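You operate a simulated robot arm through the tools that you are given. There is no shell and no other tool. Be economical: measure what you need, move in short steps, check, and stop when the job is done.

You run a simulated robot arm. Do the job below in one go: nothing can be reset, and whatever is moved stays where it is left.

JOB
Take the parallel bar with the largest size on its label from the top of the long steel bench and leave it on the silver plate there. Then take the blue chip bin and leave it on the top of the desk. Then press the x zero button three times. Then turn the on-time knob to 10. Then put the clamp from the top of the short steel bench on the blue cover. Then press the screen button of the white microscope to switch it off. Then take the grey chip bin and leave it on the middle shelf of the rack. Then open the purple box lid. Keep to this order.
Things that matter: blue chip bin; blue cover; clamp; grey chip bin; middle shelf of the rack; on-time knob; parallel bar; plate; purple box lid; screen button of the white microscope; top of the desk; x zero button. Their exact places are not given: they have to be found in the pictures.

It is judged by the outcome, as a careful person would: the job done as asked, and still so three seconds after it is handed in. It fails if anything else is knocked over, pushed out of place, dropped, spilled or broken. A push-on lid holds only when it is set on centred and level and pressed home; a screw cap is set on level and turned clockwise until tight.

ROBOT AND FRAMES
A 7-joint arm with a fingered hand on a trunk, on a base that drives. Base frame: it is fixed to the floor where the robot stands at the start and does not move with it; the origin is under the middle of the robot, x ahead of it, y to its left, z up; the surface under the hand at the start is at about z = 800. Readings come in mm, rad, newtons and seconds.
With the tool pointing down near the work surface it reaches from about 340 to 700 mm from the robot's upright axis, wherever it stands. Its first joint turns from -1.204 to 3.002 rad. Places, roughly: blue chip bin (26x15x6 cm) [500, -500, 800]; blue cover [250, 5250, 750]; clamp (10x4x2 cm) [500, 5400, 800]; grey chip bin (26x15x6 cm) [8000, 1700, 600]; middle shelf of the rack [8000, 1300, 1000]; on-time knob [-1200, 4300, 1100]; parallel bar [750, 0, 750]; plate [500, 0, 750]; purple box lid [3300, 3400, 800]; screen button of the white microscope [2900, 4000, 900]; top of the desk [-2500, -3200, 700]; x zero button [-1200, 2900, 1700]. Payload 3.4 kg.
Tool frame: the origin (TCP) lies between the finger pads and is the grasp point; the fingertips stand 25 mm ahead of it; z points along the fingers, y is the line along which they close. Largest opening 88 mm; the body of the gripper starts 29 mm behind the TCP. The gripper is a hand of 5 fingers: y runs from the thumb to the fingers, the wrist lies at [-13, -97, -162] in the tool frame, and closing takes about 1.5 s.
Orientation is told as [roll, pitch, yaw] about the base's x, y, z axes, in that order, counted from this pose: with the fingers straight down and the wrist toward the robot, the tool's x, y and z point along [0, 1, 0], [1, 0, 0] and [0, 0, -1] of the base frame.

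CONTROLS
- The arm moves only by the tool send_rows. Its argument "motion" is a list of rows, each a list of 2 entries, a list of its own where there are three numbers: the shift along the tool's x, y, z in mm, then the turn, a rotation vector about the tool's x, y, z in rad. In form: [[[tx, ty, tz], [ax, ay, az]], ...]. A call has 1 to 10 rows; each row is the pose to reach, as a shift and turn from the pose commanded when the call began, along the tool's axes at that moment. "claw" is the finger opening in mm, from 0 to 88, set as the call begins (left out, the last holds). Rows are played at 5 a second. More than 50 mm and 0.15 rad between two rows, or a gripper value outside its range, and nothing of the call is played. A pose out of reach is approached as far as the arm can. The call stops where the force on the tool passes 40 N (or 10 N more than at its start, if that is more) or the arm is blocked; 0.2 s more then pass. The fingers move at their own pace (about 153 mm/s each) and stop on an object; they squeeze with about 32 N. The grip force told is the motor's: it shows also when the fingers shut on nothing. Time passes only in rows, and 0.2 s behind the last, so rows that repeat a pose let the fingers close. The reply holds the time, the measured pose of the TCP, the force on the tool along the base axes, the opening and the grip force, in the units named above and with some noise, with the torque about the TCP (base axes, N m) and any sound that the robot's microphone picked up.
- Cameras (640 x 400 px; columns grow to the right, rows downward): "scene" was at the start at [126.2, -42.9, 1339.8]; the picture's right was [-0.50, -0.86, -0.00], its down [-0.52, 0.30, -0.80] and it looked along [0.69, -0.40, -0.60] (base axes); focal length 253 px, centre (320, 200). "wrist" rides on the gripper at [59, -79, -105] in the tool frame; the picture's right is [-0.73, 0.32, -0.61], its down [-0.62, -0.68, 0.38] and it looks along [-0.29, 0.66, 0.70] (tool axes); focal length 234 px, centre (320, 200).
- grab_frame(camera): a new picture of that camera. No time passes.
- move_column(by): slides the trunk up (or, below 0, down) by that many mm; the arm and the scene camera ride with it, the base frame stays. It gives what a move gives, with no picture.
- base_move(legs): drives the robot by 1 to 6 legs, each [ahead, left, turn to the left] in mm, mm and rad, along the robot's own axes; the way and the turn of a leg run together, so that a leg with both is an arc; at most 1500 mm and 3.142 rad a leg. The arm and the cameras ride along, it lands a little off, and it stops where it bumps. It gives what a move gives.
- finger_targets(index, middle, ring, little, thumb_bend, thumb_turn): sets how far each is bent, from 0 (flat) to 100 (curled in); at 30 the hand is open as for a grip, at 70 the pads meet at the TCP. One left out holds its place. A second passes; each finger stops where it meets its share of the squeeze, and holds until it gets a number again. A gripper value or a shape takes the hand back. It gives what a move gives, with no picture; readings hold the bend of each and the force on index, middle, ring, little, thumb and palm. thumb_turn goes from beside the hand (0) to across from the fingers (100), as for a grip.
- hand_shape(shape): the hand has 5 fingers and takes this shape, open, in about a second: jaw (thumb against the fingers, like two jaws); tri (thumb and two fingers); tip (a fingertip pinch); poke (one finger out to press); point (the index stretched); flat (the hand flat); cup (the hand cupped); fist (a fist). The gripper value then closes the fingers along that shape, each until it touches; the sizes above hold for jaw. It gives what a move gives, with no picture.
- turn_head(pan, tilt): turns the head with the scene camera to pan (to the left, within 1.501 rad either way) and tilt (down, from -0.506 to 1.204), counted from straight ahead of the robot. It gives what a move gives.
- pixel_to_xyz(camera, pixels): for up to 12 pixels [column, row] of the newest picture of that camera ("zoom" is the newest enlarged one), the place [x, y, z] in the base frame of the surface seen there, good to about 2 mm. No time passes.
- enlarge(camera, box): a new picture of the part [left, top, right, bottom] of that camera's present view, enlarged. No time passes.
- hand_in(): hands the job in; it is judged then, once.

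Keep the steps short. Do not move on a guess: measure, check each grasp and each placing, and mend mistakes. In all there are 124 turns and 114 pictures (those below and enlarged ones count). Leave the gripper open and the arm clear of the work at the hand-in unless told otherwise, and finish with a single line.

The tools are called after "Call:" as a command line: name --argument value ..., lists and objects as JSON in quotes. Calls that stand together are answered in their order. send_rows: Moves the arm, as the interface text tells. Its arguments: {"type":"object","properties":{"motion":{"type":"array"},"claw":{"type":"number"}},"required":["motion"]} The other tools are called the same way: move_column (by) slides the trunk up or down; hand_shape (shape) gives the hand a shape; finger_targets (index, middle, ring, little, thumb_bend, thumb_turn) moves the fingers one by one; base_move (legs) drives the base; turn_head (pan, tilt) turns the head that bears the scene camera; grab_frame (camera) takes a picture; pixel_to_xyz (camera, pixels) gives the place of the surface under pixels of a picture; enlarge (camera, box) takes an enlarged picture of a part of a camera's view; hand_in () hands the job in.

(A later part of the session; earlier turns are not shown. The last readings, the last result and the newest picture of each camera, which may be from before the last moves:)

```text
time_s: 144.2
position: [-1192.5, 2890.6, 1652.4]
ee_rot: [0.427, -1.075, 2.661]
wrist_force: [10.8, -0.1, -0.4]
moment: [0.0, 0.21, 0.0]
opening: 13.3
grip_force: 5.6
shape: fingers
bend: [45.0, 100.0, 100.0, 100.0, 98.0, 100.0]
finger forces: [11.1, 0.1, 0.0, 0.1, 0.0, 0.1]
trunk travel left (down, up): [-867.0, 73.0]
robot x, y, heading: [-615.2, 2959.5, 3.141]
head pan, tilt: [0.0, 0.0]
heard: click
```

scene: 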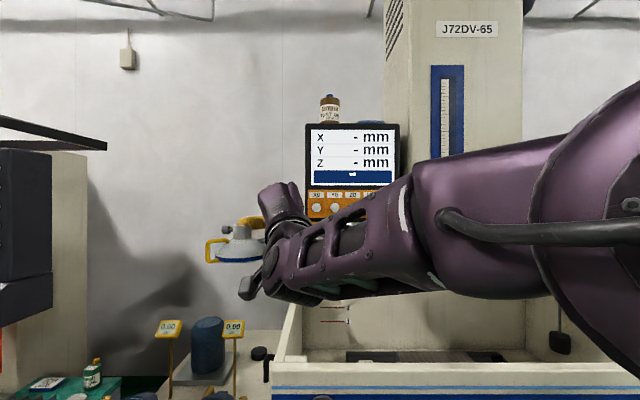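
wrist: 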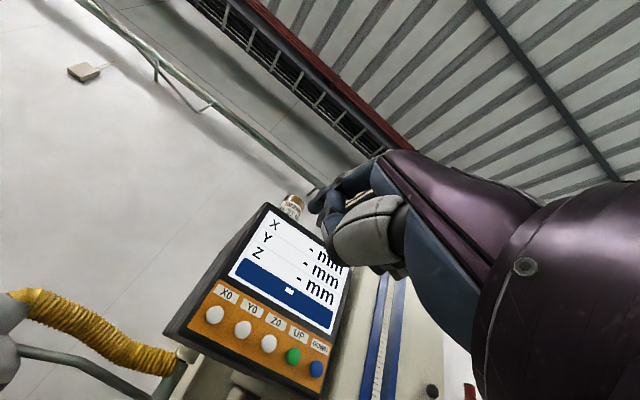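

A click was heard. Backing off 11 mm and checking the display.

Call:
send_rows --motion '[[[-0.6, -2.6, -5.4], [0, 0, 0]], [[-1.2, -5.1, -10.8], [0, 0, 0]], [[-1.2, -5.1, -10.8], [0, 0, 0]]]'

Call:
turn_head --pan -0.05 --tilt -0.2

Call:
enlarge --camera "scene" --box '[240, 120, 400, 280]'

```text
time_s: 144.9
position: [-1186.3, 2890.0, 1650.8]
ee_rot: [0.423, -1.071, 2.663]
wrist_force: [1.1, 0.5, -0.7]
moment: [-0.02, 0.04, 0.01]
opening: 13.5
grip_force: 0.8
shape: fingers
bend: [45.0, 100.0, 100.0, 100.0, 98.0, 100.0]
finger forces: [1.0, 0.0, 0.0, 0.1, 0.0, 0.0]
trunk travel left (down, up): [-867.0, 73.0]
robot x, y, heading: [-614.7, 2958.0, 3.137]
head pan, tilt: [0.0, 0.0]
```

```text
time_s: 145.7
position: [-1186.6, 2890.3, 1650.0]
ee_rot: [0.421, -1.072, 2.666]
wrist_force: [1.5, 0.5, 0.3]
moment: [-0.02, 0.0, 0.01]
opening: 13.8
grip_force: 0.4
shape: fingers
bend: [45.0, 100.0, 100.0, 100.0, 98.0, 100.0]
finger forces: [0.8, 0.0, 0.0, 0.0, 0.0, 0.1]
trunk travel left (down, up): [-867.0, 73.0]
robot x, y, heading: [-613.5, 2960.9, 3.137]
head pan, tilt: [-0.051, -0.201]
```

```text
2.50 times, centred on (320, 200) of scene
```

zoom: 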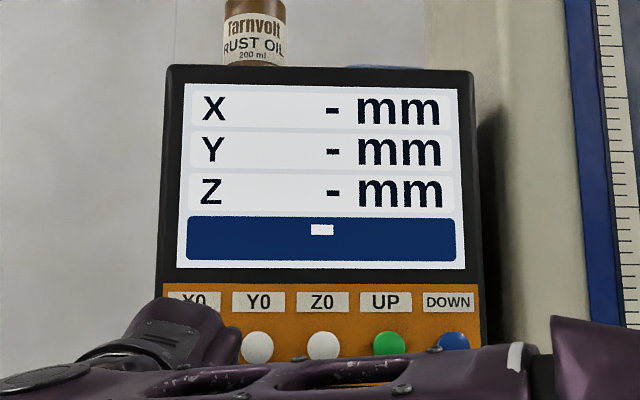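

The display doesn't show counts, so I count clicks. The finger still grazes the button; I'll release fully first, then press again.

Call:
send_rows --motion '[[[-0.6, -2.6, -5.4], [0, 0, 0]], [[-0.8, -3.4, -7.2], [0, 0, 0]], [[-0.8, -3.4, -7.2], [0, 0, 0]]]'

Call:
send_rows --motion '[[[0.4, 1.7, 3.6], [0, 0, 0]], [[0.8, 3.4, 7.2], [0, 0, 0]], [[1, 4.3, 9], [0, 0, 0]], [[1.2, 5.1, 10.8], [0, 0, 0]], [[1.4, 6, 12.6], [0, 0, 0]], [[1.6, 6.8, 14.4], [0, 0, 0]], [[1.8, 7.7, 16.2], [0, 0, 0]], [[2, 8.5, 18], [0, 0, 0]], [[2, 8.5, 18], [0, 0, 0]]]'

```text
time_s: 146.5
position: [-1178.8, 2889.4, 1650.2]
ee_rot: [0.421, -1.072, 2.668]
wrist_force: [0.4, 0.0, -0.2]
moment: [0.02, 0.02, 0.02]
opening: 13.9
grip_force: 0.1
shape: fingers
bend: [45.0, 100.0, 100.0, 100.0, 98.0, 100.0]
finger forces: [0.0, 0.1, 0.1, 0.0, 0.0, 0.0]
trunk travel left (down, up): [-867.0, 73.0]
robot x, y, heading: [-613.3, 2960.9, 3.133]
head pan, tilt: [-0.051, -0.201]
```

```text
time_s: 148.5
position: [-1190.1, 2889.9, 1653.1]
ee_rot: [0.426, -1.076, 2.661]
wrist_force: [10.7, 0.8, 0.2]
moment: [-0.02, 0.22, -0.01]
opening: 13.0
grip_force: 5.5
shape: fingers
bend: [45.0, 100.0, 100.0, 100.0, 97.0, 100.0]
finger forces: [11.1, 0.1, 0.1, 0.0, 0.1, 0.0]
trunk travel left (down, up): [-867.0, 73.0]
robot x, y, heading: [-615.0, 2958.7, 3.134]
head pan, tilt: [-0.051, -0.201]
heard: click
```

Second click. Release fully and press a third time.

Call:
send_rows --motion '[[[-1, -4.3, -9], [0, 0, 0]], [[-2, -8.5, -18], [0, 0, 0]], [[-2, -8.5, -18], [0, 0, 0]]]'

Call:
send_rows --motion '[[[0.4, 1.7, 3.6], [0, 0, 0]], [[0.8, 3.4, 7.2], [0, 0, 0]], [[1, 4.3, 9], [0, 0, 0]], [[1.2, 5.1, 10.8], [0, 0, 0]], [[1.4, 6, 12.6], [0, 0, 0]], [[1.6, 6.8, 14.4], [0, 0, 0]], [[1.8, 7.7, 16.2], [0, 0, 0]], [[2, 8.5, 18], [0, 0, 0]], [[2, 8.5, 18], [0, 0, 0]]]'

Call:
send_rows --motion '[[[-1, -4.3, -9], [0, 0, 0]], [[-2, -8.5, -18], [0, 0, 0]], [[-5, -21, -45], [0, 0, 0]], [[-8, -34, -72], [0, 0, 0]], [[-10, -43, -90], [0, 0, 0]]]'

```text
time_s: 149.3
position: [-1179.0, 2889.9, 1650.1]
ee_rot: [0.423, -1.07, 2.666]
wrist_force: [0.4, 0.4, 0.1]
moment: [-0.02, -0.01, 0.0]
opening: 13.6
grip_force: 0.1
shape: fingers
bend: [45.0, 100.0, 100.0, 100.0, 97.0, 100.0]
finger forces: [0.0, 0.1, 0.0, 0.0, 0.1, 0.0]
trunk travel left (down, up): [-867.0, 73.0]
robot x, y, heading: [-614.5, 2961.1, 3.137]
head pan, tilt: [-0.051, -0.201]
```

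```text
time_s: 151.3
position: [-1190.8, 2889.2, 1653.2]
ee_rot: [0.424, -1.074, 2.661]
wrist_force: [11.1, 0.9, -1.3]
moment: [0.0, 0.21, -0.03]
opening: 12.9
grip_force: 5.4
shape: fingers
bend: [45.0, 100.0, 100.0, 100.0, 97.0, 100.0]
finger forces: [11.0, 0.0, 0.1, 0.0, 0.0, 0.1]
trunk travel left (down, up): [-867.0, 73.0]
robot x, y, heading: [-615.3, 2961.8, 3.135]
head pan, tilt: [-0.051, -0.201]
heard: click
```

```text
time_s: 152.5
position: [-1097.0, 2889.7, 1649.4]
ee_rot: [0.42, -1.072, 2.666]
wrist_force: [0.6, -0.2, 0.2]
moment: [-0.01, 0.02, -0.02]
opening: 13.3
grip_force: 0.1
shape: fingers
bend: [45.0, 100.0, 100.0, 100.0, 97.0, 100.0]
finger forces: [0.0, 0.1, 0.1, 0.1, 0.0, 0.0]
trunk travel left (down, up): [-867.0, 73.0]
robot x, y, heading: [-614.5, 2956.8, 3.135]
head pan, tilt: [-0.051, -0.201]
```

Three clicks counted. Backing off and moving along the aisle to y≈4250 to find the on-time knob.

Call:
base_move --legs '[[-240, 0, 0], [0, -1290, 0]]'

Call:
turn_head --pan 0.1 --tilt 0.5

Call:
grab_frame --camera "scene"

```text
time_s: 160.3
position: [-850.7, 4180.9, 1648.7]
ee_rot: [0.422, -1.071, 2.663]
wrist_force: [0.2, -0.1, 0.3]
moment: [0.01, -0.01, -0.01]
opening: 13.5
grip_force: 0.0
shape: fingers
bend: [45.0, 100.0, 100.0, 100.0, 97.0, 100.0]
finger forces: [0.0, 0.1, 0.0, 0.0, 0.0, 0.0]
trunk travel left (down, up): [-867.0, 73.0]
robot x, y, heading: [-368.4, 4253.1, 3.135]
head pan, tilt: [-0.051, -0.201]
```

```text
time_s: 161.4
position: [-849.8, 4180.6, 1650.1]
ee_rot: [0.421, -1.072, 2.664]
wrist_force: [0.7, -0.2, 0.8]
moment: [0.0, -0.03, 0.02]
opening: 13.4
grip_force: 0.1
shape: fingers
bend: [45.0, 100.0, 100.0, 100.0, 97.0, 100.0]
finger forces: [0.0, 0.0, 0.1, 0.0, 0.0, 0.0]
trunk travel left (down, up): [-867.0, 73.0]
robot x, y, heading: [-368.5, 4248.9, 3.131]
head pan, tilt: [0.099, 0.499]
```

```text
58 pictures are left
```

scene: 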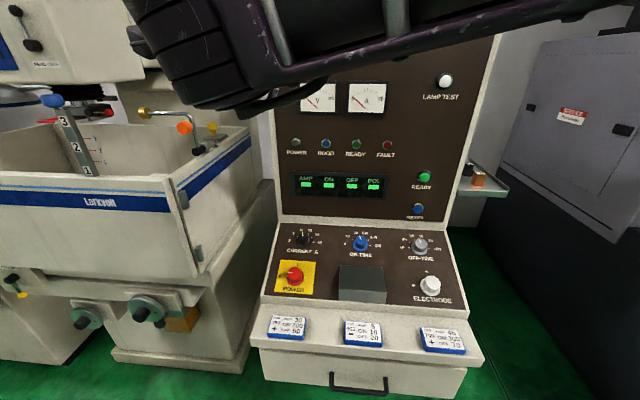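

The console has CURRENT A, ON-TIME and OFF-TIME knobs; on-time is the blue one at (361,243). Enlarging and measuring.

Call:
enlarge --camera "scene" --box '[320, 215, 400, 265]'

Call:
pixel_to_xyz --camera "zoom" --pixels '[[320, 200], [320, 240], [270, 235], [385, 235], [330, 330], [200, 300], [440, 300], [330, 110], [250, 130], [400, 130]]'

Call:
pixel_to_xyz --camera "scene" --pixels '[[361, 243], [303, 240], [419, 245], [294, 273], [270, 295], [460, 300], [285, 225], [440, 230], [260, 345], [360, 345], [360, 390], [475, 360]]'

```text
8.00 times, centred on (360, 240) of scene
```

zoom: 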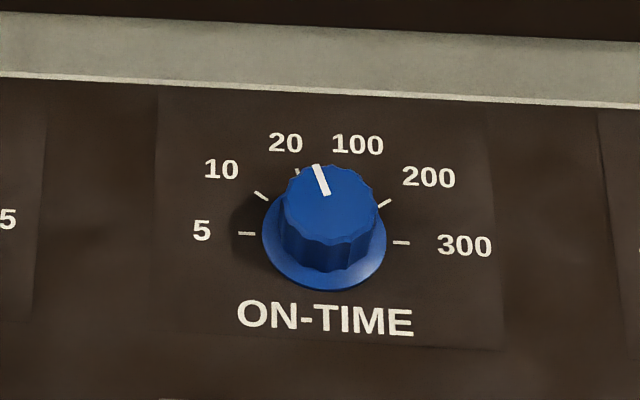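

```text
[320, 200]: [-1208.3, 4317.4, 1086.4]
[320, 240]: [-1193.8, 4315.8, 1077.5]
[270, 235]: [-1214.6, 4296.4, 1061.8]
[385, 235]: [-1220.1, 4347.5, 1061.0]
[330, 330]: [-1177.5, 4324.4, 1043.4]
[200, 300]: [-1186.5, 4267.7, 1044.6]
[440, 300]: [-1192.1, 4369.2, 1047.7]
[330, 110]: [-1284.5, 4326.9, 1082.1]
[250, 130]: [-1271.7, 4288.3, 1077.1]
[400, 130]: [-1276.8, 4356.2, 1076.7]
```

```text
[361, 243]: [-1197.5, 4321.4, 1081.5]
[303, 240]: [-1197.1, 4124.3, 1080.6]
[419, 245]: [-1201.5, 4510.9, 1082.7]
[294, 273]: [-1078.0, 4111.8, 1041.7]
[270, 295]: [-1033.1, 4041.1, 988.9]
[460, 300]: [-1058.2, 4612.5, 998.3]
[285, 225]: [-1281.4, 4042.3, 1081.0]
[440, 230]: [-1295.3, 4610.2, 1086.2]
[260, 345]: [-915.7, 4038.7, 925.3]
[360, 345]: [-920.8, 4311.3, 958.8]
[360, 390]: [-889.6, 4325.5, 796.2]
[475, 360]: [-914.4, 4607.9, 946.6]
```

On-time points at 20 now (ticks 36° apart: 5,10,20,100,200,300); it needs 36° counter-clockwise. Panel is sloped ~20°. I'll return the hand to a downward tilt normal to the panel, open it, and lower the trunk.

Call:
send_rows --motion '[[[-9.4, 9.6, 15], [0.127, -0.014, -0.035]], [[-18.9, 19.2, 30], [0.255, -0.027, -0.07]], [[-28.3, 28.8, 45], [0.382, -0.041, -0.106]], [[-37.7, 38.4, 60], [0.509, -0.055, -0.141]], [[-47.2, 48, 75], [0.637, -0.068, -0.176]], [[-56.6, 57.6, 90], [0.764, -0.082, -0.211]], [[-56.6, 57.6, 90], [0.764, -0.082, -0.211]]]'

Call:
hand_shape --shape "tri"

Call:
move_column --by -267

Call:
base_move --legs '[[220, -69, 0]]'

Call:
grab_frame --camera "scene"

Call:
grab_frame --camera "wrist"

```text
time_s: 163.0
position: [-948.6, 4249.1, 1649.4]
ee_rot: [0.0, -0.35, 3.138]
wrist_force: [0.1, -0.3, 0.2]
moment: [0.01, -0.02, -0.02]
opening: 13.1
grip_force: 0.1
shape: fingers
bend: [45.0, 100.0, 100.0, 100.0, 97.0, 100.0]
finger forces: [0.1, 0.0, 0.1, 0.1, 0.1, 0.0]
trunk travel left (down, up): [-867.0, 73.0]
robot x, y, heading: [-368.7, 4247.2, 3.136]
head pan, tilt: [0.099, 0.499]
```

```text
time_s: 163.9
position: [-949.8, 4249.3, 1649.8]
ee_rot: [0.001, -0.35, 3.137]
wrist_force: [-0.6, 0.2, 0.3]
moment: [-0.02, 0.01, 0.01]
opening: 87.5
grip_force: 0.0
shape: tri
bend: [30.0, 30.0, 99.0, 99.0, 30.0, 98.0]
finger forces: [0.0, 0.0, 0.1, 0.0, 0.1, 0.1]
trunk travel left (down, up): [-867.0, 73.0]
robot x, y, heading: [-364.0, 4251.7, 3.133]
head pan, tilt: [0.099, 0.499]
```

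```text
time_s: 166.6
position: [-949.4, 4249.4, 1383.6]
ee_rot: [0.0, -0.348, 3.139]
wrist_force: [0.7, 0.3, -0.5]
moment: [0.03, -0.01, -0.02]
opening: 87.7
grip_force: 0.0
shape: tri
bend: [30.0, 30.0, 99.0, 99.0, 30.0, 98.0]
finger forces: [0.1, 0.1, 0.0, 0.1, 0.0, 0.1]
trunk travel left (down, up): [-600.0, 340.0]
robot x, y, heading: [-363.2, 4250.0, 3.132]
head pan, tilt: [0.099, 0.499]
```

```text
time_s: 168.4
position: [-1171.6, 4320.7, 1383.2]
ee_rot: [-0.002, -0.35, 3.138]
wrist_force: [-0.9, 0.2, -0.6]
moment: [0.01, 0.0, 0.01]
opening: 87.4
grip_force: 0.1
shape: tri
bend: [30.0, 30.0, 99.0, 99.0, 30.0, 98.0]
finger forces: [0.0, 0.0, 0.0, 0.0, 0.0, 0.0]
trunk travel left (down, up): [-600.0, 340.0]
robot x, y, heading: [-590.3, 4322.5, 3.133]
head pan, tilt: [0.099, 0.499]
```

```text
56 pictures are left
```

scene: 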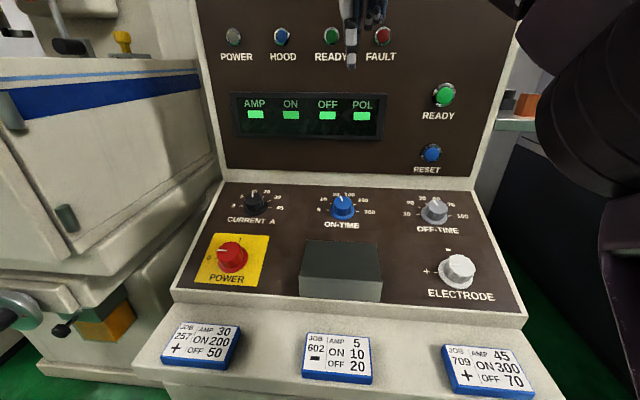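

```text
55 pictures are left
```

wrist: 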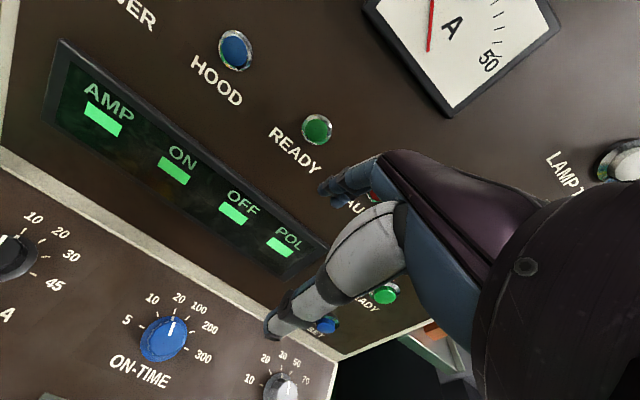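

Now measuring the knob precisely from this closer view.

Call:
enlarge --camera "scene" --box '[300, 180, 380, 230]'

Call:
pixel_to_xyz --camera "zoom" --pixels '[[340, 150], [340, 170], [345, 190], [290, 165], [385, 165], [340, 230], [250, 290], [450, 290], [200, 200], [340, 330]]'

```text
8.00 times, centred on (340, 205) of scene
```

zoom: 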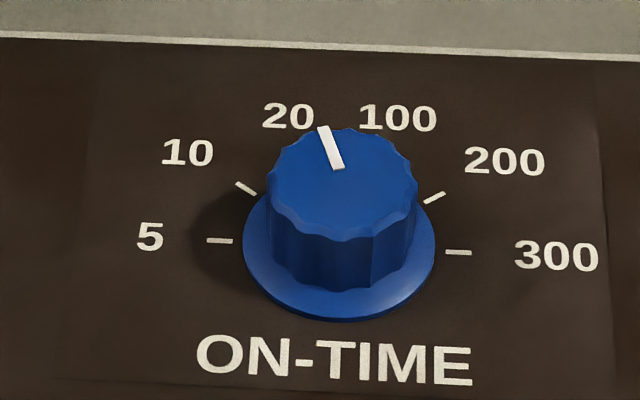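

```text
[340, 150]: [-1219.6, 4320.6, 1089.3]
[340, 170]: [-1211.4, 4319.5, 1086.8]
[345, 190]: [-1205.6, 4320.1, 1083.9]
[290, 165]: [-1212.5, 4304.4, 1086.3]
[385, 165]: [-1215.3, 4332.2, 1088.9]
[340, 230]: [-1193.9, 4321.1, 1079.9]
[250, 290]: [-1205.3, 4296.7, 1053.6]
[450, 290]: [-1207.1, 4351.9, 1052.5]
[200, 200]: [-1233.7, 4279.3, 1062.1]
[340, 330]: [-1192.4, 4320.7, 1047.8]
```

Knob top centre ≈ (−1210, 4320, 1086), cap ~43 mm wide. Approaching to 60 mm above along the panel normal, pre-rotated by +0.3.

Call:
send_rows --motion '[[[0, -11, 39], [0, 0, 0.05]], [[0, -22, 77], [0, 0, 0.1]], [[0, -33, 115], [0, 0, 0.15]], [[0, -44, 153], [0, 0, 0.2]], [[0.7, -55, 191], [0, 0, 0.25]], [[0.7, -66, 229], [0, 0, 0.3]], [[0.7, -66, 229], [0, 0, 0.3]]]' --claw 76

Call:
grab_frame --camera "wrist"

Call:
grab_frame --camera "scene"

```text
time_s: 170.0
position: [-1189.5, 4319.7, 1144.6]
ee_rot: [0.107, -0.335, 2.819]
wrist_force: [-0.5, -0.8, -0.6]
moment: [0.03, -0.01, 0.01]
opening: 76.4
grip_force: 0.1
shape: tri
bend: [27.0, 32.0, 99.0, 99.0, 41.0, 98.0]
finger forces: [0.0, 0.1, 0.0, 0.0, 0.1, 0.1]
trunk travel left (down, up): [-600.0, 340.0]
robot x, y, heading: [-588.3, 4317.8, 3.136]
head pan, tilt: [0.099, 0.499]
```

```text
53 pictures are left
```

wrist: 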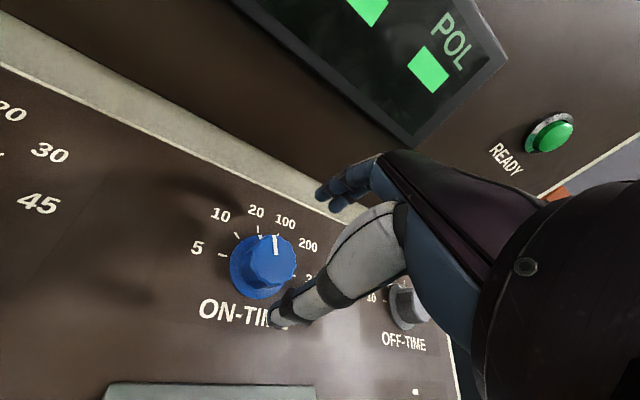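

```text
52 pictures are left
```

scene: 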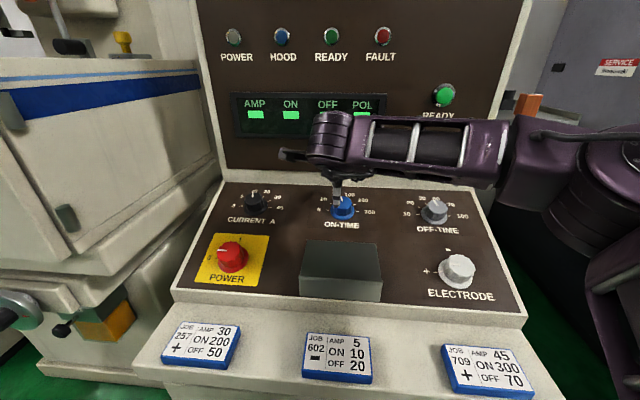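

Straddling the knob. Going in 58 mm along the normal, then closing.

Call:
send_rows --motion '[[[0, 0, 20], [0, 0, 0]], [[0, 0, 40], [0, 0, 0]], [[0, 0, 50], [0, 0, 0]], [[0, 0, 58], [0, 0, 0]], [[0, 0, 58], [0, 0, 0]]]'

Call:
send_rows --motion '[[[0, 0, 0], [0, 0, 0]], [[0, 0, 0], [0, 0, 0]], [[0, 0, 0], [0, 0, 0]], [[0, 0, 0], [0, 0, 0]], [[0, 0, 0], [0, 0, 0]], [[0, 0, 0], [0, 0, 0]]]' --claw 0

Call:
grab_frame --camera "wrist"

```text
time_s: 171.2
position: [-1208.8, 4319.7, 1090.3]
ee_rot: [0.108, -0.335, 2.819]
wrist_force: [-0.6, -0.2, 0.0]
moment: [-0.01, 0.03, 0.01]
opening: 76.3
grip_force: 0.1
shape: tri
bend: [27.0, 32.0, 99.0, 99.0, 41.0, 98.0]
finger forces: [0.0, 0.0, 0.1, 0.0, 0.0, 0.0]
trunk travel left (down, up): [-600.0, 340.0]
robot x, y, heading: [-586.2, 4322.0, 3.129]
head pan, tilt: [0.099, 0.499]
```

```text
time_s: 172.6
position: [-1209.0, 4321.4, 1090.8]
ee_rot: [0.108, -0.333, 2.82]
wrist_force: [1.4, 0.6, -2.4]
moment: [0.01, -0.03, -0.02]
opening: 32.4
grip_force: 32.3
shape: tri
bend: [74.0, 52.0, 100.0, 100.0, 73.0, 100.0]
finger forces: [14.4, 13.6, 0.0, 0.0, 29.5, 0.0]
trunk travel left (down, up): [-600.0, 340.0]
robot x, y, heading: [-587.9, 4321.1, 3.135]
head pan, tilt: [0.099, 0.499]
```

```text
51 pictures are left
```

wrist: 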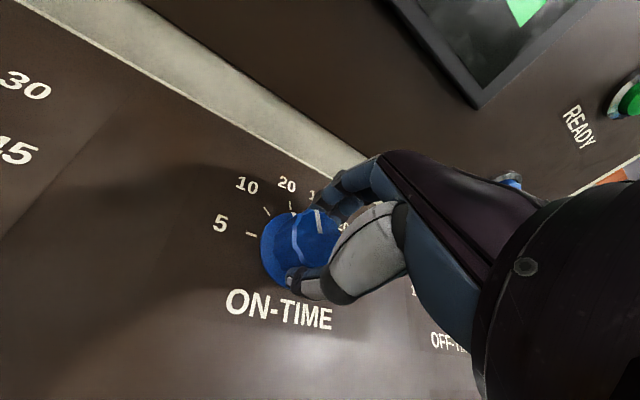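

Gripped. Turning 36° counter-clockwise (−0.63 about the tool axis).

Call:
send_rows --motion '[[[0, 0, 0], [0, 0, -0.1]], [[0, 0, 0], [0, 0, -0.2]], [[0, 0, 0], [0, 0, -0.3]], [[0, 0, 0], [0, 0, -0.4]], [[0, 0, 0], [0, 0, -0.5]], [[0, 0, 0], [0, 0, -0.6]], [[0, 0, 0], [0, 0, -0.64]], [[0, 0, 0], [0, 0, -0.64]]]'

Call:
grab_frame --camera "wrist"

```text
time_s: 174.4
position: [-1210.0, 4320.9, 1090.0]
ee_rot: [-0.12, -0.331, -2.785]
wrist_force: [-3.1, 0.5, -1.0]
moment: [0.0, 0.08, -0.05]
opening: 31.9
grip_force: 32.0
shape: tri
bend: [74.0, 52.0, 100.0, 100.0, 73.0, 100.0]
finger forces: [16.0, 15.5, 0.0, 0.1, 28.6, 0.1]
trunk travel left (down, up): [-600.0, 340.0]
robot x, y, heading: [-585.0, 4324.6, 3.137]
head pan, tilt: [0.099, 0.499]
```

```text
50 pictures are left
```

wrist: 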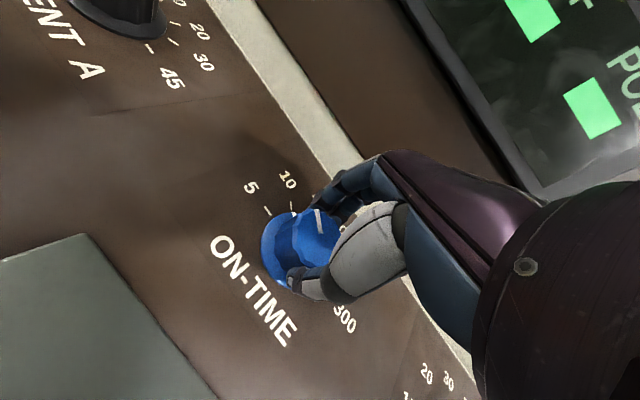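

The knob turned with the hand. Releasing and backing out along the normal to check.

Call:
send_rows --motion '[[[0, 0, 0], [0, 0, 0]], [[0, 0, 0], [0, 0, 0]], [[0, 0, 0], [0, 0, 0]], [[0, 0, 0], [0, 0, 0]]]' --claw 80

Call:
send_rows --motion '[[[0, 0, -40], [0, 0, 0]], [[0, 0, -80], [0, 0, 0]], [[0, 0, -120], [0, 0, 0.1]], [[0, 0, -160], [0, 0, 0.2]], [[0, 0, -200], [0, 0, 0.3]]]'

Call:
enlarge --camera "scene" --box '[300, 180, 380, 230]'

```text
time_s: 175.4
position: [-1208.3, 4321.0, 1091.4]
ee_rot: [-0.123, -0.328, -2.783]
wrist_force: [0.4, 0.6, -0.4]
moment: [0.03, 0.03, -0.01]
opening: 79.9
grip_force: 0.1
shape: tri
bend: [29.0, 32.0, 99.0, 99.0, 32.0, 98.0]
finger forces: [0.0, 0.0, 0.1, 0.0, 0.0, 0.0]
trunk travel left (down, up): [-600.0, 340.0]
robot x, y, heading: [-587.3, 4320.4, 3.127]
head pan, tilt: [0.099, 0.499]
```

```text
time_s: 176.6
position: [-1136.8, 4319.6, 1279.2]
ee_rot: [-0.017, -0.353, -3.106]
wrist_force: [0.0, -0.5, -0.2]
moment: [0.0, 0.03, 0.01]
opening: 80.0
grip_force: 0.1
shape: tri
bend: [29.0, 32.0, 99.0, 99.0, 32.0, 98.0]
finger forces: [0.0, 0.0, 0.1, 0.0, 0.1, 0.1]
trunk travel left (down, up): [-600.0, 340.0]
robot x, y, heading: [-586.6, 4323.6, 3.13]
head pan, tilt: [0.099, 0.499]
```

```text
8.00 times, centred on (340, 205) of scene
```

zoom: 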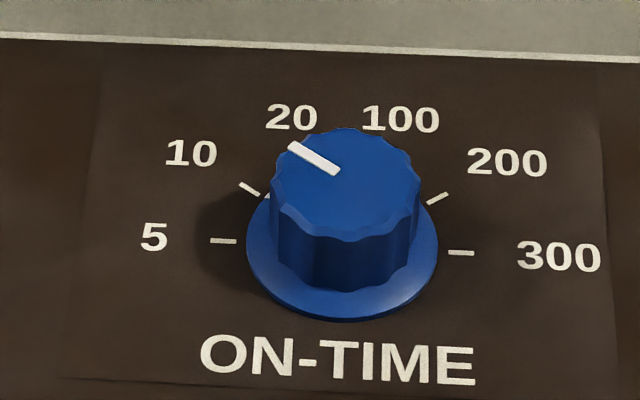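

The pointer lines up with the 10 tick. Next: the clamp. Backing off, turning to face +y, and looking to the right at the short bench.

Call:
base_move --legs '[[-220, 0, 0], [0, 0, -1.571]]'

Call:
hand_shape --shape "jaw"

Call:
turn_head --pan -0.6 --tilt 0.45

Call:
grab_frame --camera "scene"

```text
time_s: 182.1
position: [-367.6, 4870.5, 1277.8]
ee_rot: [-0.015, -0.35, 1.606]
wrist_force: [0.7, 0.6, -0.3]
moment: [-0.02, -0.03, -0.02]
opening: 80.1
grip_force: 0.1
shape: tri
bend: [29.0, 32.0, 99.0, 99.0, 32.0, 98.0]
finger forces: [0.0, 0.0, 0.0, 0.0, 0.0, 0.0]
trunk travel left (down, up): [-600.0, 340.0]
robot x, y, heading: [-365.6, 4318.4, 1.56]
head pan, tilt: [0.099, 0.499]
```

```text
time_s: 183.0
position: [-367.3, 4870.9, 1277.6]
ee_rot: [-0.014, -0.351, 1.608]
wrist_force: [-0.2, 0.5, 0.2]
moment: [-0.01, 0.0, 0.04]
opening: 87.6
grip_force: 0.1
shape: jaw
bend: [30.0, 30.0, 30.0, 30.0, 30.0, 98.0]
finger forces: [0.1, 0.0, 0.0, 0.0, 0.0, 0.0]
trunk travel left (down, up): [-600.0, 340.0]
robot x, y, heading: [-369.5, 4319.6, 1.561]
head pan, tilt: [0.099, 0.499]
```

```text
time_s: 184.1
position: [-367.1, 4871.2, 1278.1]
ee_rot: [-0.014, -0.35, 1.606]
wrist_force: [0.0, 0.3, -0.2]
moment: [0.01, 0.02, 0.01]
opening: 87.5
grip_force: 0.1
shape: jaw
bend: [30.0, 30.0, 30.0, 30.0, 30.0, 98.0]
finger forces: [0.0, 0.0, 0.0, 0.0, 0.0, 0.0]
trunk travel left (down, up): [-600.0, 340.0]
robot x, y, heading: [-366.9, 4317.5, 1.558]
head pan, tilt: [-0.6, 0.45]
```

```text
48 pictures are left
```

scene: 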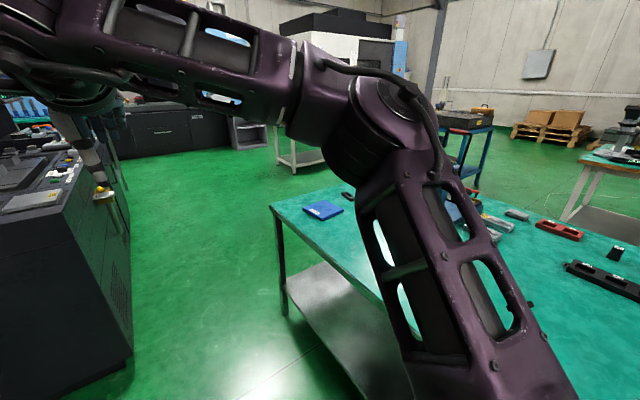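

The arm blocks the view. I'll turn to face the bench (+x) and look left of the arm.

Call:
base_move --legs '[[0, 500, -1.56]]'

Call:
turn_head --pan 0.5 --tilt 0.6

Call:
grab_frame --camera "scene"

```text
time_s: 188.2
position: [-136.6, 4654.7, 1276.9]
ee_rot: [-0.013, -0.35, 0.067]
wrist_force: [-0.8, -1.4, -0.2]
moment: [0.02, 0.0, 0.01]
opening: 87.7
grip_force: 0.0
shape: jaw
bend: [30.0, 30.0, 30.0, 30.0, 30.0, 98.0]
finger forces: [0.0, 0.0, 0.0, 0.1, 0.0, 0.1]
trunk travel left (down, up): [-600.0, 340.0]
robot x, y, heading: [-689.8, 4636.0, 0.027]
head pan, tilt: [-0.6, 0.45]
cut short: leg 1
```

```text
time_s: 189.6
position: [-135.5, 4653.5, 1278.0]
ee_rot: [-0.012, -0.351, 0.068]
wrist_force: [-0.2, -0.1, 0.5]
moment: [-0.03, 0.03, 0.03]
opening: 87.8
grip_force: 0.0
shape: jaw
bend: [30.0, 30.0, 30.0, 30.0, 30.0, 98.0]
finger forces: [0.0, 0.0, 0.1, 0.0, 0.0, 0.0]
trunk travel left (down, up): [-600.0, 340.0]
robot x, y, heading: [-687.9, 4638.1, 0.02]
head pan, tilt: [0.499, 0.6]
```

```text
47 pictures are left
```

scene: 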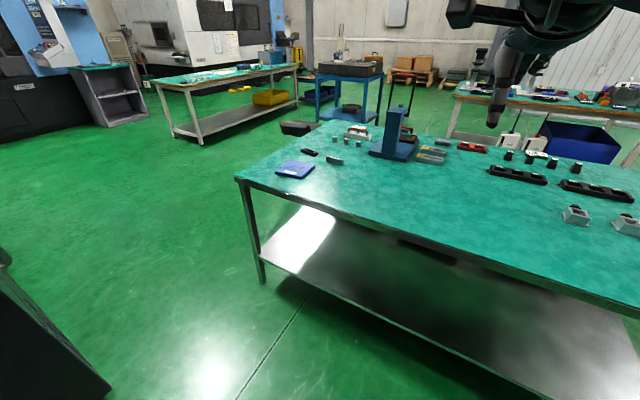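

The base touched something and stopped; I'll move away forward, toward the bench, and look at the items there.

Call:
base_move --legs '[[250, 0, 0], [80, 450, 0]]'

Call:
turn_head --pan 0.3 --tilt 0.65

Call:
grab_frame --camera "scene"

```text
time_s: 193.7
position: [186.4, 5110.1, 1277.5]
ee_rot: [-0.013, -0.351, 0.067]
wrist_force: [0.6, 0.2, 0.2]
moment: [0.0, 0.02, -0.01]
opening: 87.7
grip_force: 0.0
shape: jaw
bend: [30.0, 30.0, 30.0, 30.0, 30.0, 98.0]
finger forces: [0.0, 0.0, 0.0, 0.0, 0.1, 0.1]
trunk travel left (down, up): [-600.0, 340.0]
robot x, y, heading: [-363.6, 5095.7, 0.021]
head pan, tilt: [0.499, 0.6]
```

```text
time_s: 194.5
position: [187.4, 5108.7, 1277.8]
ee_rot: [-0.013, -0.351, 0.068]
wrist_force: [-0.3, 0.6, 0.6]
moment: [0.01, 0.0, 0.02]
opening: 87.7
grip_force: 0.0
shape: jaw
bend: [30.0, 30.0, 30.0, 30.0, 30.0, 98.0]
finger forces: [0.1, 0.0, 0.0, 0.0, 0.0, 0.0]
trunk travel left (down, up): [-600.0, 340.0]
robot x, y, heading: [-362.7, 5092.0, 0.021]
head pan, tilt: [0.3, 0.649]
```

```text
46 pictures are left
```

scene: 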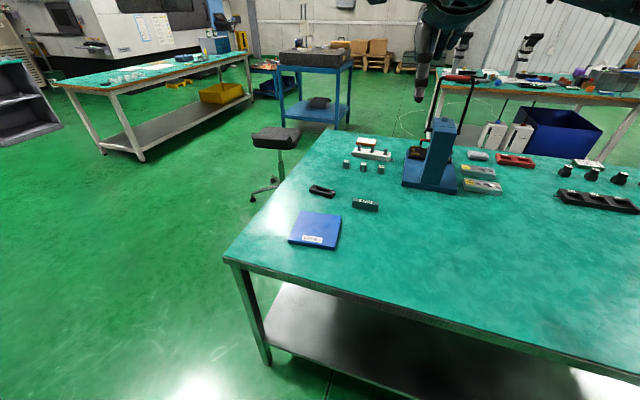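

The blue cover is at (316,230). Enlarging the bench items to find the clamp.

Call:
enlarge --camera "scene" --box '[270, 125, 430, 255]'

Call:
enlarge --camera "scene" --box '[400, 120, 560, 220]'

Call:
pixel_to_xyz --camera "scene" --pixels '[[322, 190], [364, 204], [312, 186], [332, 194], [300, 214], [341, 218], [292, 241], [330, 247], [316, 230], [372, 155], [482, 186], [225, 258]]'

```text
3.08 times, centred on (350, 190) of scene
```

zoom: 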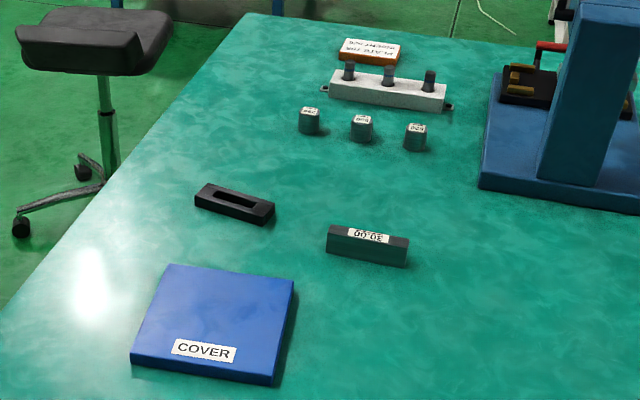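

```text
4.00 times, centred on (480, 170) of scene
```

zoom: 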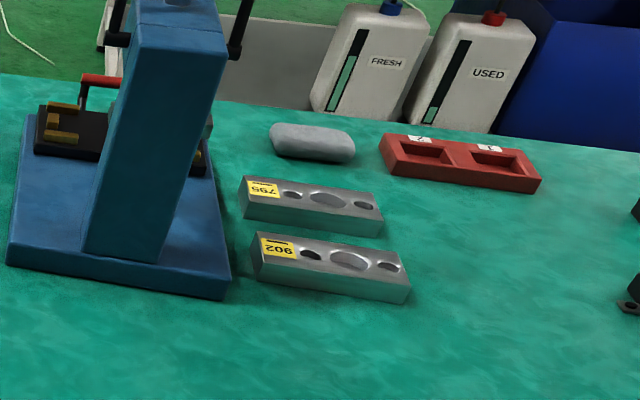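

```text
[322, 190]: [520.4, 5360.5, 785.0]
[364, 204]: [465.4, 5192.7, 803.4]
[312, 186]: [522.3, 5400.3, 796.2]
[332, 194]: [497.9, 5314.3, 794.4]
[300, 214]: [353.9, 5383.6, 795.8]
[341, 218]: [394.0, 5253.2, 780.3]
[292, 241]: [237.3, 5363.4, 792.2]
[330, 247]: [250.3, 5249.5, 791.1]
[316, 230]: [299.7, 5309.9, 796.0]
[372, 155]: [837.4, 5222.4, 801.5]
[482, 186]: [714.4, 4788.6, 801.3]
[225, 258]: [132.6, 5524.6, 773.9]
```

The clamp is the black slotted bar at (322,190), near (508,5357), and the cover lies at (305,5312). I'll drive so both are within reach.

Call:
base_move --legs '[[210, 245, 0]]'

Call:
turn_head --pan 0.0 --tilt 0.8

Call:
grab_frame --camera "scene"

```text
time_s: 196.6
position: [393.2, 5361.8, 1276.9]
ee_rot: [-0.015, -0.35, 0.066]
wrist_force: [-0.4, 0.4, -0.6]
moment: [0.01, -0.02, 0.01]
opening: 87.8
grip_force: 0.1
shape: jaw
bend: [30.0, 30.0, 30.0, 30.0, 30.0, 98.0]
finger forces: [0.1, 0.0, 0.0, 0.0, 0.0, 0.1]
trunk travel left (down, up): [-600.0, 340.0]
robot x, y, heading: [-159.3, 5346.1, 0.018]
head pan, tilt: [0.3, 0.649]
```

```text
time_s: 197.4
position: [392.6, 5359.8, 1278.1]
ee_rot: [-0.015, -0.35, 0.067]
wrist_force: [-0.5, -0.3, -0.9]
moment: [-0.02, -0.02, 0.01]
opening: 87.7
grip_force: 0.0
shape: jaw
bend: [30.0, 30.0, 30.0, 30.0, 30.0, 98.0]
finger forces: [0.1, 0.0, 0.0, 0.0, 0.1, 0.1]
trunk travel left (down, up): [-600.0, 340.0]
robot x, y, heading: [-163.7, 5341.8, 0.018]
head pan, tilt: [0.0, 0.799]
```

```text
43 pictures are left
```

scene: 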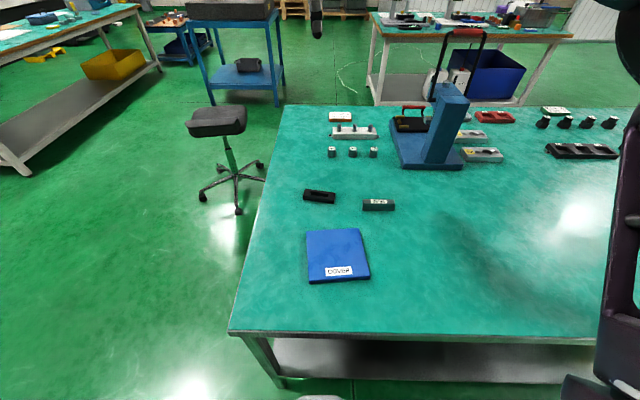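

Call:
enlarge --camera "scene" --box '[280, 180, 400, 290]'

```text
3.64 times, centred on (340, 235) of scene
```

zoom: 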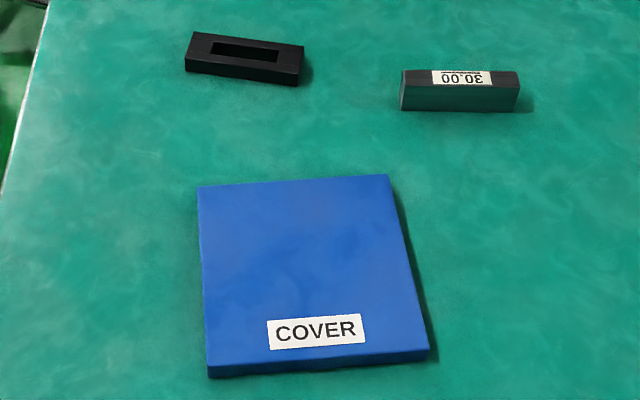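

Call:
pixel_to_xyz --camera "zoom" --pixels '[[195, 36], [302, 48], [298, 68], [188, 56], [200, 70], [200, 190], [386, 178], [426, 345], [208, 362], [305, 260], [330, 120]]'

```text
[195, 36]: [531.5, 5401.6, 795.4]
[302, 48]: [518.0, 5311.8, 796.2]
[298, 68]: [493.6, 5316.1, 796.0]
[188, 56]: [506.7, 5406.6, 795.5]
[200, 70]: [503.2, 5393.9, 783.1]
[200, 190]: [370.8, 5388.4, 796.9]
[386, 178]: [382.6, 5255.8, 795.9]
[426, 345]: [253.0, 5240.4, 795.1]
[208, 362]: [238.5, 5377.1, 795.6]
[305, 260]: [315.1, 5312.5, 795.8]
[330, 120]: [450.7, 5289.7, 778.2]
```

Clamp centre (512,5359), top z 796, bench 778, slant −0.15 rad. Moving above it with the hand levelled.

Call:
send_rows --motion '[[[-1, 4, 39], [0.05, -0.005, 0.031]], [[-3, 7, 79], [0.1, -0.011, 0.062]], [[-4, 11, 118], [0.15, -0.016, 0.093]], [[-5, 15, 157], [0.2, -0.022, 0.124]], [[-6, 18, 197], [0.25, -0.027, 0.155]], [[-8, 22, 236], [0.3, -0.033, 0.186]], [[-9, 25.7, 275.5], [0.35, -0.038, 0.217]], [[-9, 25.7, 275.5], [0.35, -0.038, 0.217]]]' --claw 65

Call:
grab_frame --camera "wrist"

```text
time_s: 199.2
position: [509.7, 5354.8, 1028.7]
ee_rot: [-0.014, -0.002, -0.16]
wrist_force: [0.1, 0.2, 0.1]
moment: [-0.02, -0.02, -0.01]
opening: 65.4
grip_force: 0.1
shape: jaw
bend: [27.0, 36.0, 33.0, 34.0, 55.0, 99.0]
finger forces: [0.1, 0.0, 0.0, 0.1, 0.0, 0.0]
trunk travel left (down, up): [-600.0, 340.0]
robot x, y, heading: [-161.1, 5345.2, 0.025]
head pan, tilt: [0.0, 0.799]
```

```text
41 pictures are left
```

wrist: 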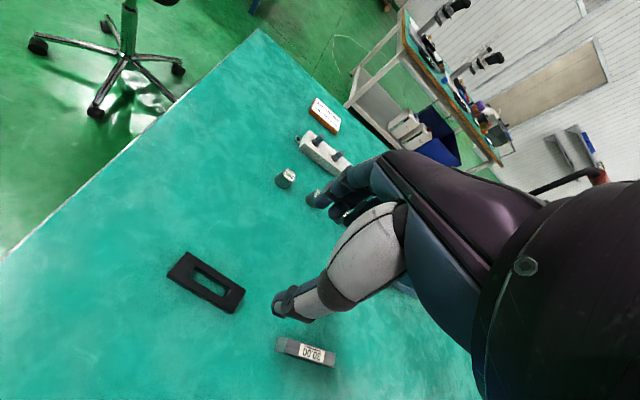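

Aligned within 4 mm. Descending with the small correction, then closing.

Call:
send_rows --motion '[[[4.3, 1.8, 45], [0, 0, 0]], [[4.3, 1.8, 90], [0, 0, 0]], [[4.3, 1.8, 135], [0, 0, 0]], [[4.3, 1.8, 175], [0, 0, 0]], [[4.3, 1.8, 205], [0, 0, 0]], [[4.3, 1.8, 223], [0, 0, 0]], [[4.3, 1.8, 223], [0, 0, 0]]]'

Call:
send_rows --motion '[[[0, 0, 0], [0, 0, 0]], [[0, 0, 0], [0, 0, 0]], [[0, 0, 0], [0, 0, 0]], [[0, 0, 0], [0, 0, 0]], [[0, 0, 0], [0, 0, 0]], [[0, 0, 0], [0, 0, 0]], [[0, 0, 0], [0, 0, 0]]]' --claw 0

Call:
send_rows --motion '[[[0, 0, -20], [0, 0, 0]], [[0, 0, -45], [0, 0, 0]], [[0, 0, -70], [0, 0, 0]], [[0, 0, -70], [0, 0, 0]]]'

Call:
grab_frame --camera "wrist"

```text
time_s: 200.8
position: [513.1, 5356.8, 805.1]
ee_rot: [-0.011, -0.004, -0.157]
wrist_force: [-0.3, 0.6, 3.2]
moment: [-0.03, -0.11, 0.02]
opening: 65.1
grip_force: 0.1
shape: jaw
bend: [27.0, 35.0, 33.0, 34.0, 55.0, 99.0]
finger forces: [0.0, 2.9, 0.0, 0.0, 0.0, 0.1]
trunk travel left (down, up): [-600.0, 340.0]
robot x, y, heading: [-159.9, 5343.5, 0.019]
head pan, tilt: [0.0, 0.799]
```

```text
time_s: 202.4
position: [511.5, 5356.8, 805.1]
ee_rot: [-0.012, -0.003, -0.157]
wrist_force: [-4.9, 0.1, 4.2]
moment: [0.11, 0.08, 0.02]
opening: 27.0
grip_force: 32.1
shape: jaw
bend: [73.0, 48.0, 49.0, 51.0, 74.0, 100.0]
finger forces: [25.3, 2.2, 4.2, 0.1, 32.1, 0.0]
trunk travel left (down, up): [-600.0, 340.0]
robot x, y, heading: [-158.1, 5341.7, 0.018]
head pan, tilt: [0.0, 0.799]
```

```text
time_s: 203.4
position: [514.5, 5358.6, 875.7]
ee_rot: [-0.011, -0.001, -0.159]
wrist_force: [0.0, 0.4, -2.4]
moment: [-0.02, 0.03, 0.0]
opening: 25.9
grip_force: 31.8
shape: jaw
bend: [72.0, 48.0, 48.0, 52.0, 74.0, 100.0]
finger forces: [21.9, 3.2, 4.4, 1.0, 30.0, 0.0]
trunk travel left (down, up): [-600.0, 340.0]
robot x, y, heading: [-160.0, 5344.0, 0.021]
head pan, tilt: [0.0, 0.799]
```

```text
40 pictures are left
```

wrist: 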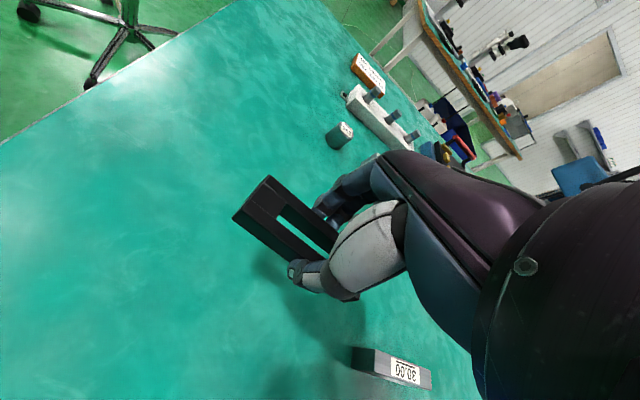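

Clamp held. Carrying it over the cover centre (311,5315).

Call:
send_rows --motion '[[[-15, -39, 0], [0, 0, -0.05]], [[-30, -77, 0], [0, 0, -0.1]], [[-45, -116, 0], [0, 0, -0.15]], [[-60, -155, 0], [0, 0, -0.2]], [[-75, -193.5, 0], [0, 0, -0.25]], [[-75, -193.5, 0], [0, 0, -0.25]]]'

Call:
send_rows --motion '[[[0, 0, 25], [0, 0, 0]], [[0, 0, 42], [0, 0, 0]], [[0, 0, 50], [0, 0, 0]], [[0, 0, 52], [0, 0, 0]], [[0, 0, 52], [0, 0, 0]]]'

Call:
enlarge --camera "scene" --box '[260, 180, 420, 290]'

```text
time_s: 204.8
position: [311.1, 5313.4, 875.9]
ee_rot: [-0.013, -0.001, 0.092]
wrist_force: [-0.1, 0.5, -3.6]
moment: [0.01, 0.02, 0.0]
opening: 26.3
grip_force: 32.2
shape: jaw
bend: [72.0, 48.0, 48.0, 52.0, 74.0, 100.0]
finger forces: [22.0, 3.1, 4.4, 0.7, 30.1, 0.0]
trunk travel left (down, up): [-600.0, 340.0]
robot x, y, heading: [-159.8, 5344.3, 0.023]
head pan, tilt: [0.0, 0.799]
```

```text
time_s: 206.0
position: [311.2, 5312.5, 823.3]
ee_rot: [-0.012, 0.003, 0.093]
wrist_force: [0.3, -0.1, -1.5]
moment: [0.05, -0.02, 0.0]
opening: 26.1
grip_force: 32.3
shape: jaw
bend: [72.0, 48.0, 48.0, 52.0, 74.0, 100.0]
finger forces: [22.0, 3.2, 4.4, 0.5, 30.0, 0.0]
trunk travel left (down, up): [-600.0, 340.0]
robot x, y, heading: [-158.7, 5346.9, 0.021]
head pan, tilt: [0.0, 0.799]
```

```text
3.64 times, centred on (340, 235) of scene
```

zoom: 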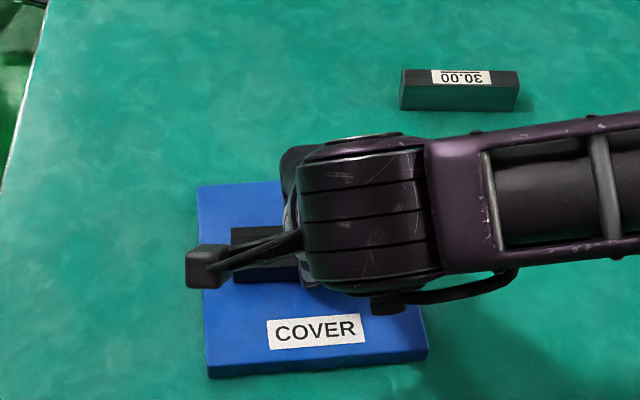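

Touching down (weight partly taken). Lowering 1.5 mm, releasing and rising.

Call:
send_rows --motion '[[[0, 0, 1], [0, 0, 0]], [[0, 0, 1.5], [0, 0, 0]], [[0, 0, 1.5], [0, 0, 0]]]'

Call:
send_rows --motion '[[[0, 0, 0], [0, 0, 0]], [[0, 0, 0], [0, 0, 0]], [[0, 0, 0], [0, 0, 0]], [[0, 0, 0], [0, 0, 0]]]' --claw 60

Call:
send_rows --motion '[[[0, 0, -45], [0, 0, 0]], [[0, 0, -90], [0, 0, 0]], [[0, 0, -135], [0, 0, 0]], [[0, 0, -180], [0, 0, 0]], [[0, 0, -225], [0, 0, 0]], [[0, 0, -270], [0, 0, 0]]]'

Call:
grab_frame --camera "scene"

```text
time_s: 206.8
position: [311.6, 5312.8, 823.2]
ee_rot: [-0.013, -0.004, 0.093]
wrist_force: [0.8, -0.4, 3.3]
moment: [0.09, -0.17, -0.03]
opening: 26.0
grip_force: 32.4
shape: jaw
bend: [72.0, 48.0, 48.0, 52.0, 74.0, 100.0]
finger forces: [28.1, 3.3, 4.5, 0.3, 29.9, 0.0]
trunk travel left (down, up): [-600.0, 340.0]
robot x, y, heading: [-156.8, 5339.6, 0.018]
head pan, tilt: [0.0, 0.799]
```

```text
time_s: 207.8
position: [310.2, 5313.4, 821.0]
ee_rot: [-0.012, 0.001, 0.093]
wrist_force: [-0.9, -0.6, 0.3]
moment: [0.0, -0.01, -0.03]
opening: 59.6
grip_force: 0.1
shape: jaw
bend: [28.0, 38.0, 35.0, 35.0, 60.0, 100.0]
finger forces: [0.1, 0.1, 0.0, 0.1, 0.0, 0.0]
trunk travel left (down, up): [-600.0, 340.0]
robot x, y, heading: [-160.3, 5342.8, 0.018]
head pan, tilt: [0.0, 0.799]
```

```text
time_s: 209.2
position: [308.0, 5316.1, 1093.9]
ee_rot: [-0.014, 0.001, 0.092]
wrist_force: [0.1, -0.7, -0.1]
moment: [-0.02, -0.01, 0.0]
opening: 59.9
grip_force: 0.2
shape: jaw
bend: [28.0, 38.0, 34.0, 35.0, 60.0, 100.0]
finger forces: [0.0, 0.1, 0.1, 0.0, 0.1, 0.0]
trunk travel left (down, up): [-600.0, 340.0]
robot x, y, heading: [-159.2, 5342.8, 0.023]
head pan, tilt: [0.0, 0.799]
```

```text
38 pictures are left
```

scene: 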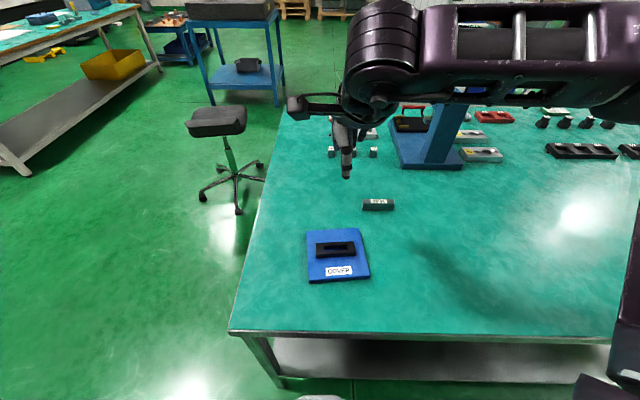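

Clamp rests on the cover. Next the microscope bench beyond. Measuring obstacles for a route around this bench's north end.

Call:
pixel_to_xyz --camera "scene" --pixels '[[238, 212], [200, 200], [262, 165], [274, 105], [193, 90], [20, 175], [160, 70], [370, 100], [445, 118], [285, 108], [380, 70], [340, 90]]'

Call:
enlarge --camera "scene" --box '[370, 0, 580, 120]'

```text
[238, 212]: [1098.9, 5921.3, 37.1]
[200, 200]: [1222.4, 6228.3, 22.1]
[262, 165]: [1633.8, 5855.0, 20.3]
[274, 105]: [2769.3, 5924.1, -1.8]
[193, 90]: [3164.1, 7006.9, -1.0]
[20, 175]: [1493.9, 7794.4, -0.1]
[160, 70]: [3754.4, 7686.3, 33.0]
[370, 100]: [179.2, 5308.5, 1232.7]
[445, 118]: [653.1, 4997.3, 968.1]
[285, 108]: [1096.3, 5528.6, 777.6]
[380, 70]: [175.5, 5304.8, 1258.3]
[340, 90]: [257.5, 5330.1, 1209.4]
```

```text
3.05 times, centred on (475, 60) of scene
```

zoom: 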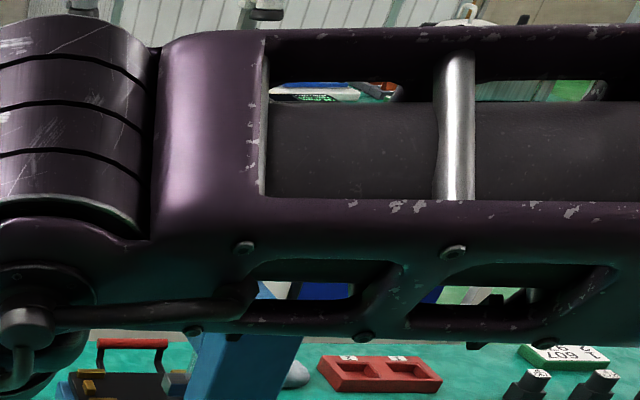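

The gap beside the stool is too narrow, so I go north around it: left 1380, then ahead 2200.

Call:
base_move --legs '[[0, 1380, 0], [1100, 0, 0], [1000, 0, 0]]'

Call:
turn_head --pan -0.9 --tilt 0.35

Call:
grab_frame --camera "scene"

```text
time_s: 226.2
position: [2384.3, 6730.9, 1092.7]
ee_rot: [-0.012, 0.0, 0.086]
wrist_force: [-0.4, -0.1, 0.9]
moment: [-0.02, 0.01, 0.02]
opening: 59.6
grip_force: 0.1
shape: jaw
bend: [28.0, 38.0, 34.0, 35.0, 60.0, 100.0]
finger forces: [0.1, 0.0, 0.1, 0.1, 0.0, 0.1]
trunk travel left (down, up): [-600.0, 340.0]
robot x, y, heading: [1916.3, 6763.7, 0.015]
head pan, tilt: [0.0, 0.799]
```

```text
time_s: 227.3
position: [2384.8, 6731.1, 1093.9]
ee_rot: [-0.012, -0.001, 0.085]
wrist_force: [0.5, -0.4, 0.3]
moment: [0.0, 0.0, -0.01]
opening: 59.6
grip_force: 0.1
shape: jaw
bend: [28.0, 38.0, 34.0, 35.0, 60.0, 100.0]
finger forces: [0.1, 0.0, 0.0, 0.0, 0.0, 0.0]
trunk travel left (down, up): [-600.0, 340.0]
robot x, y, heading: [1916.3, 6762.9, 0.012]
head pan, tilt: [-0.901, 0.351]
```

```text
36 pictures are left
```

scene: 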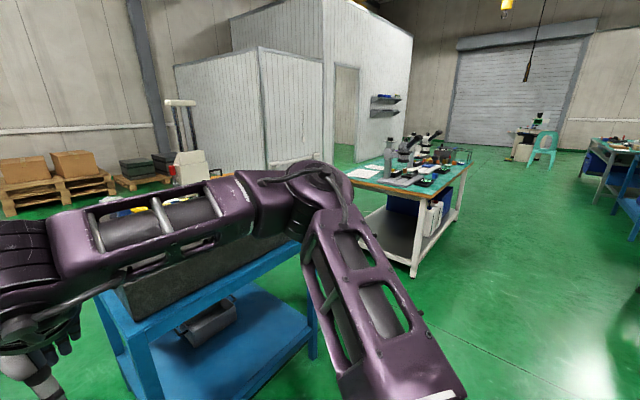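

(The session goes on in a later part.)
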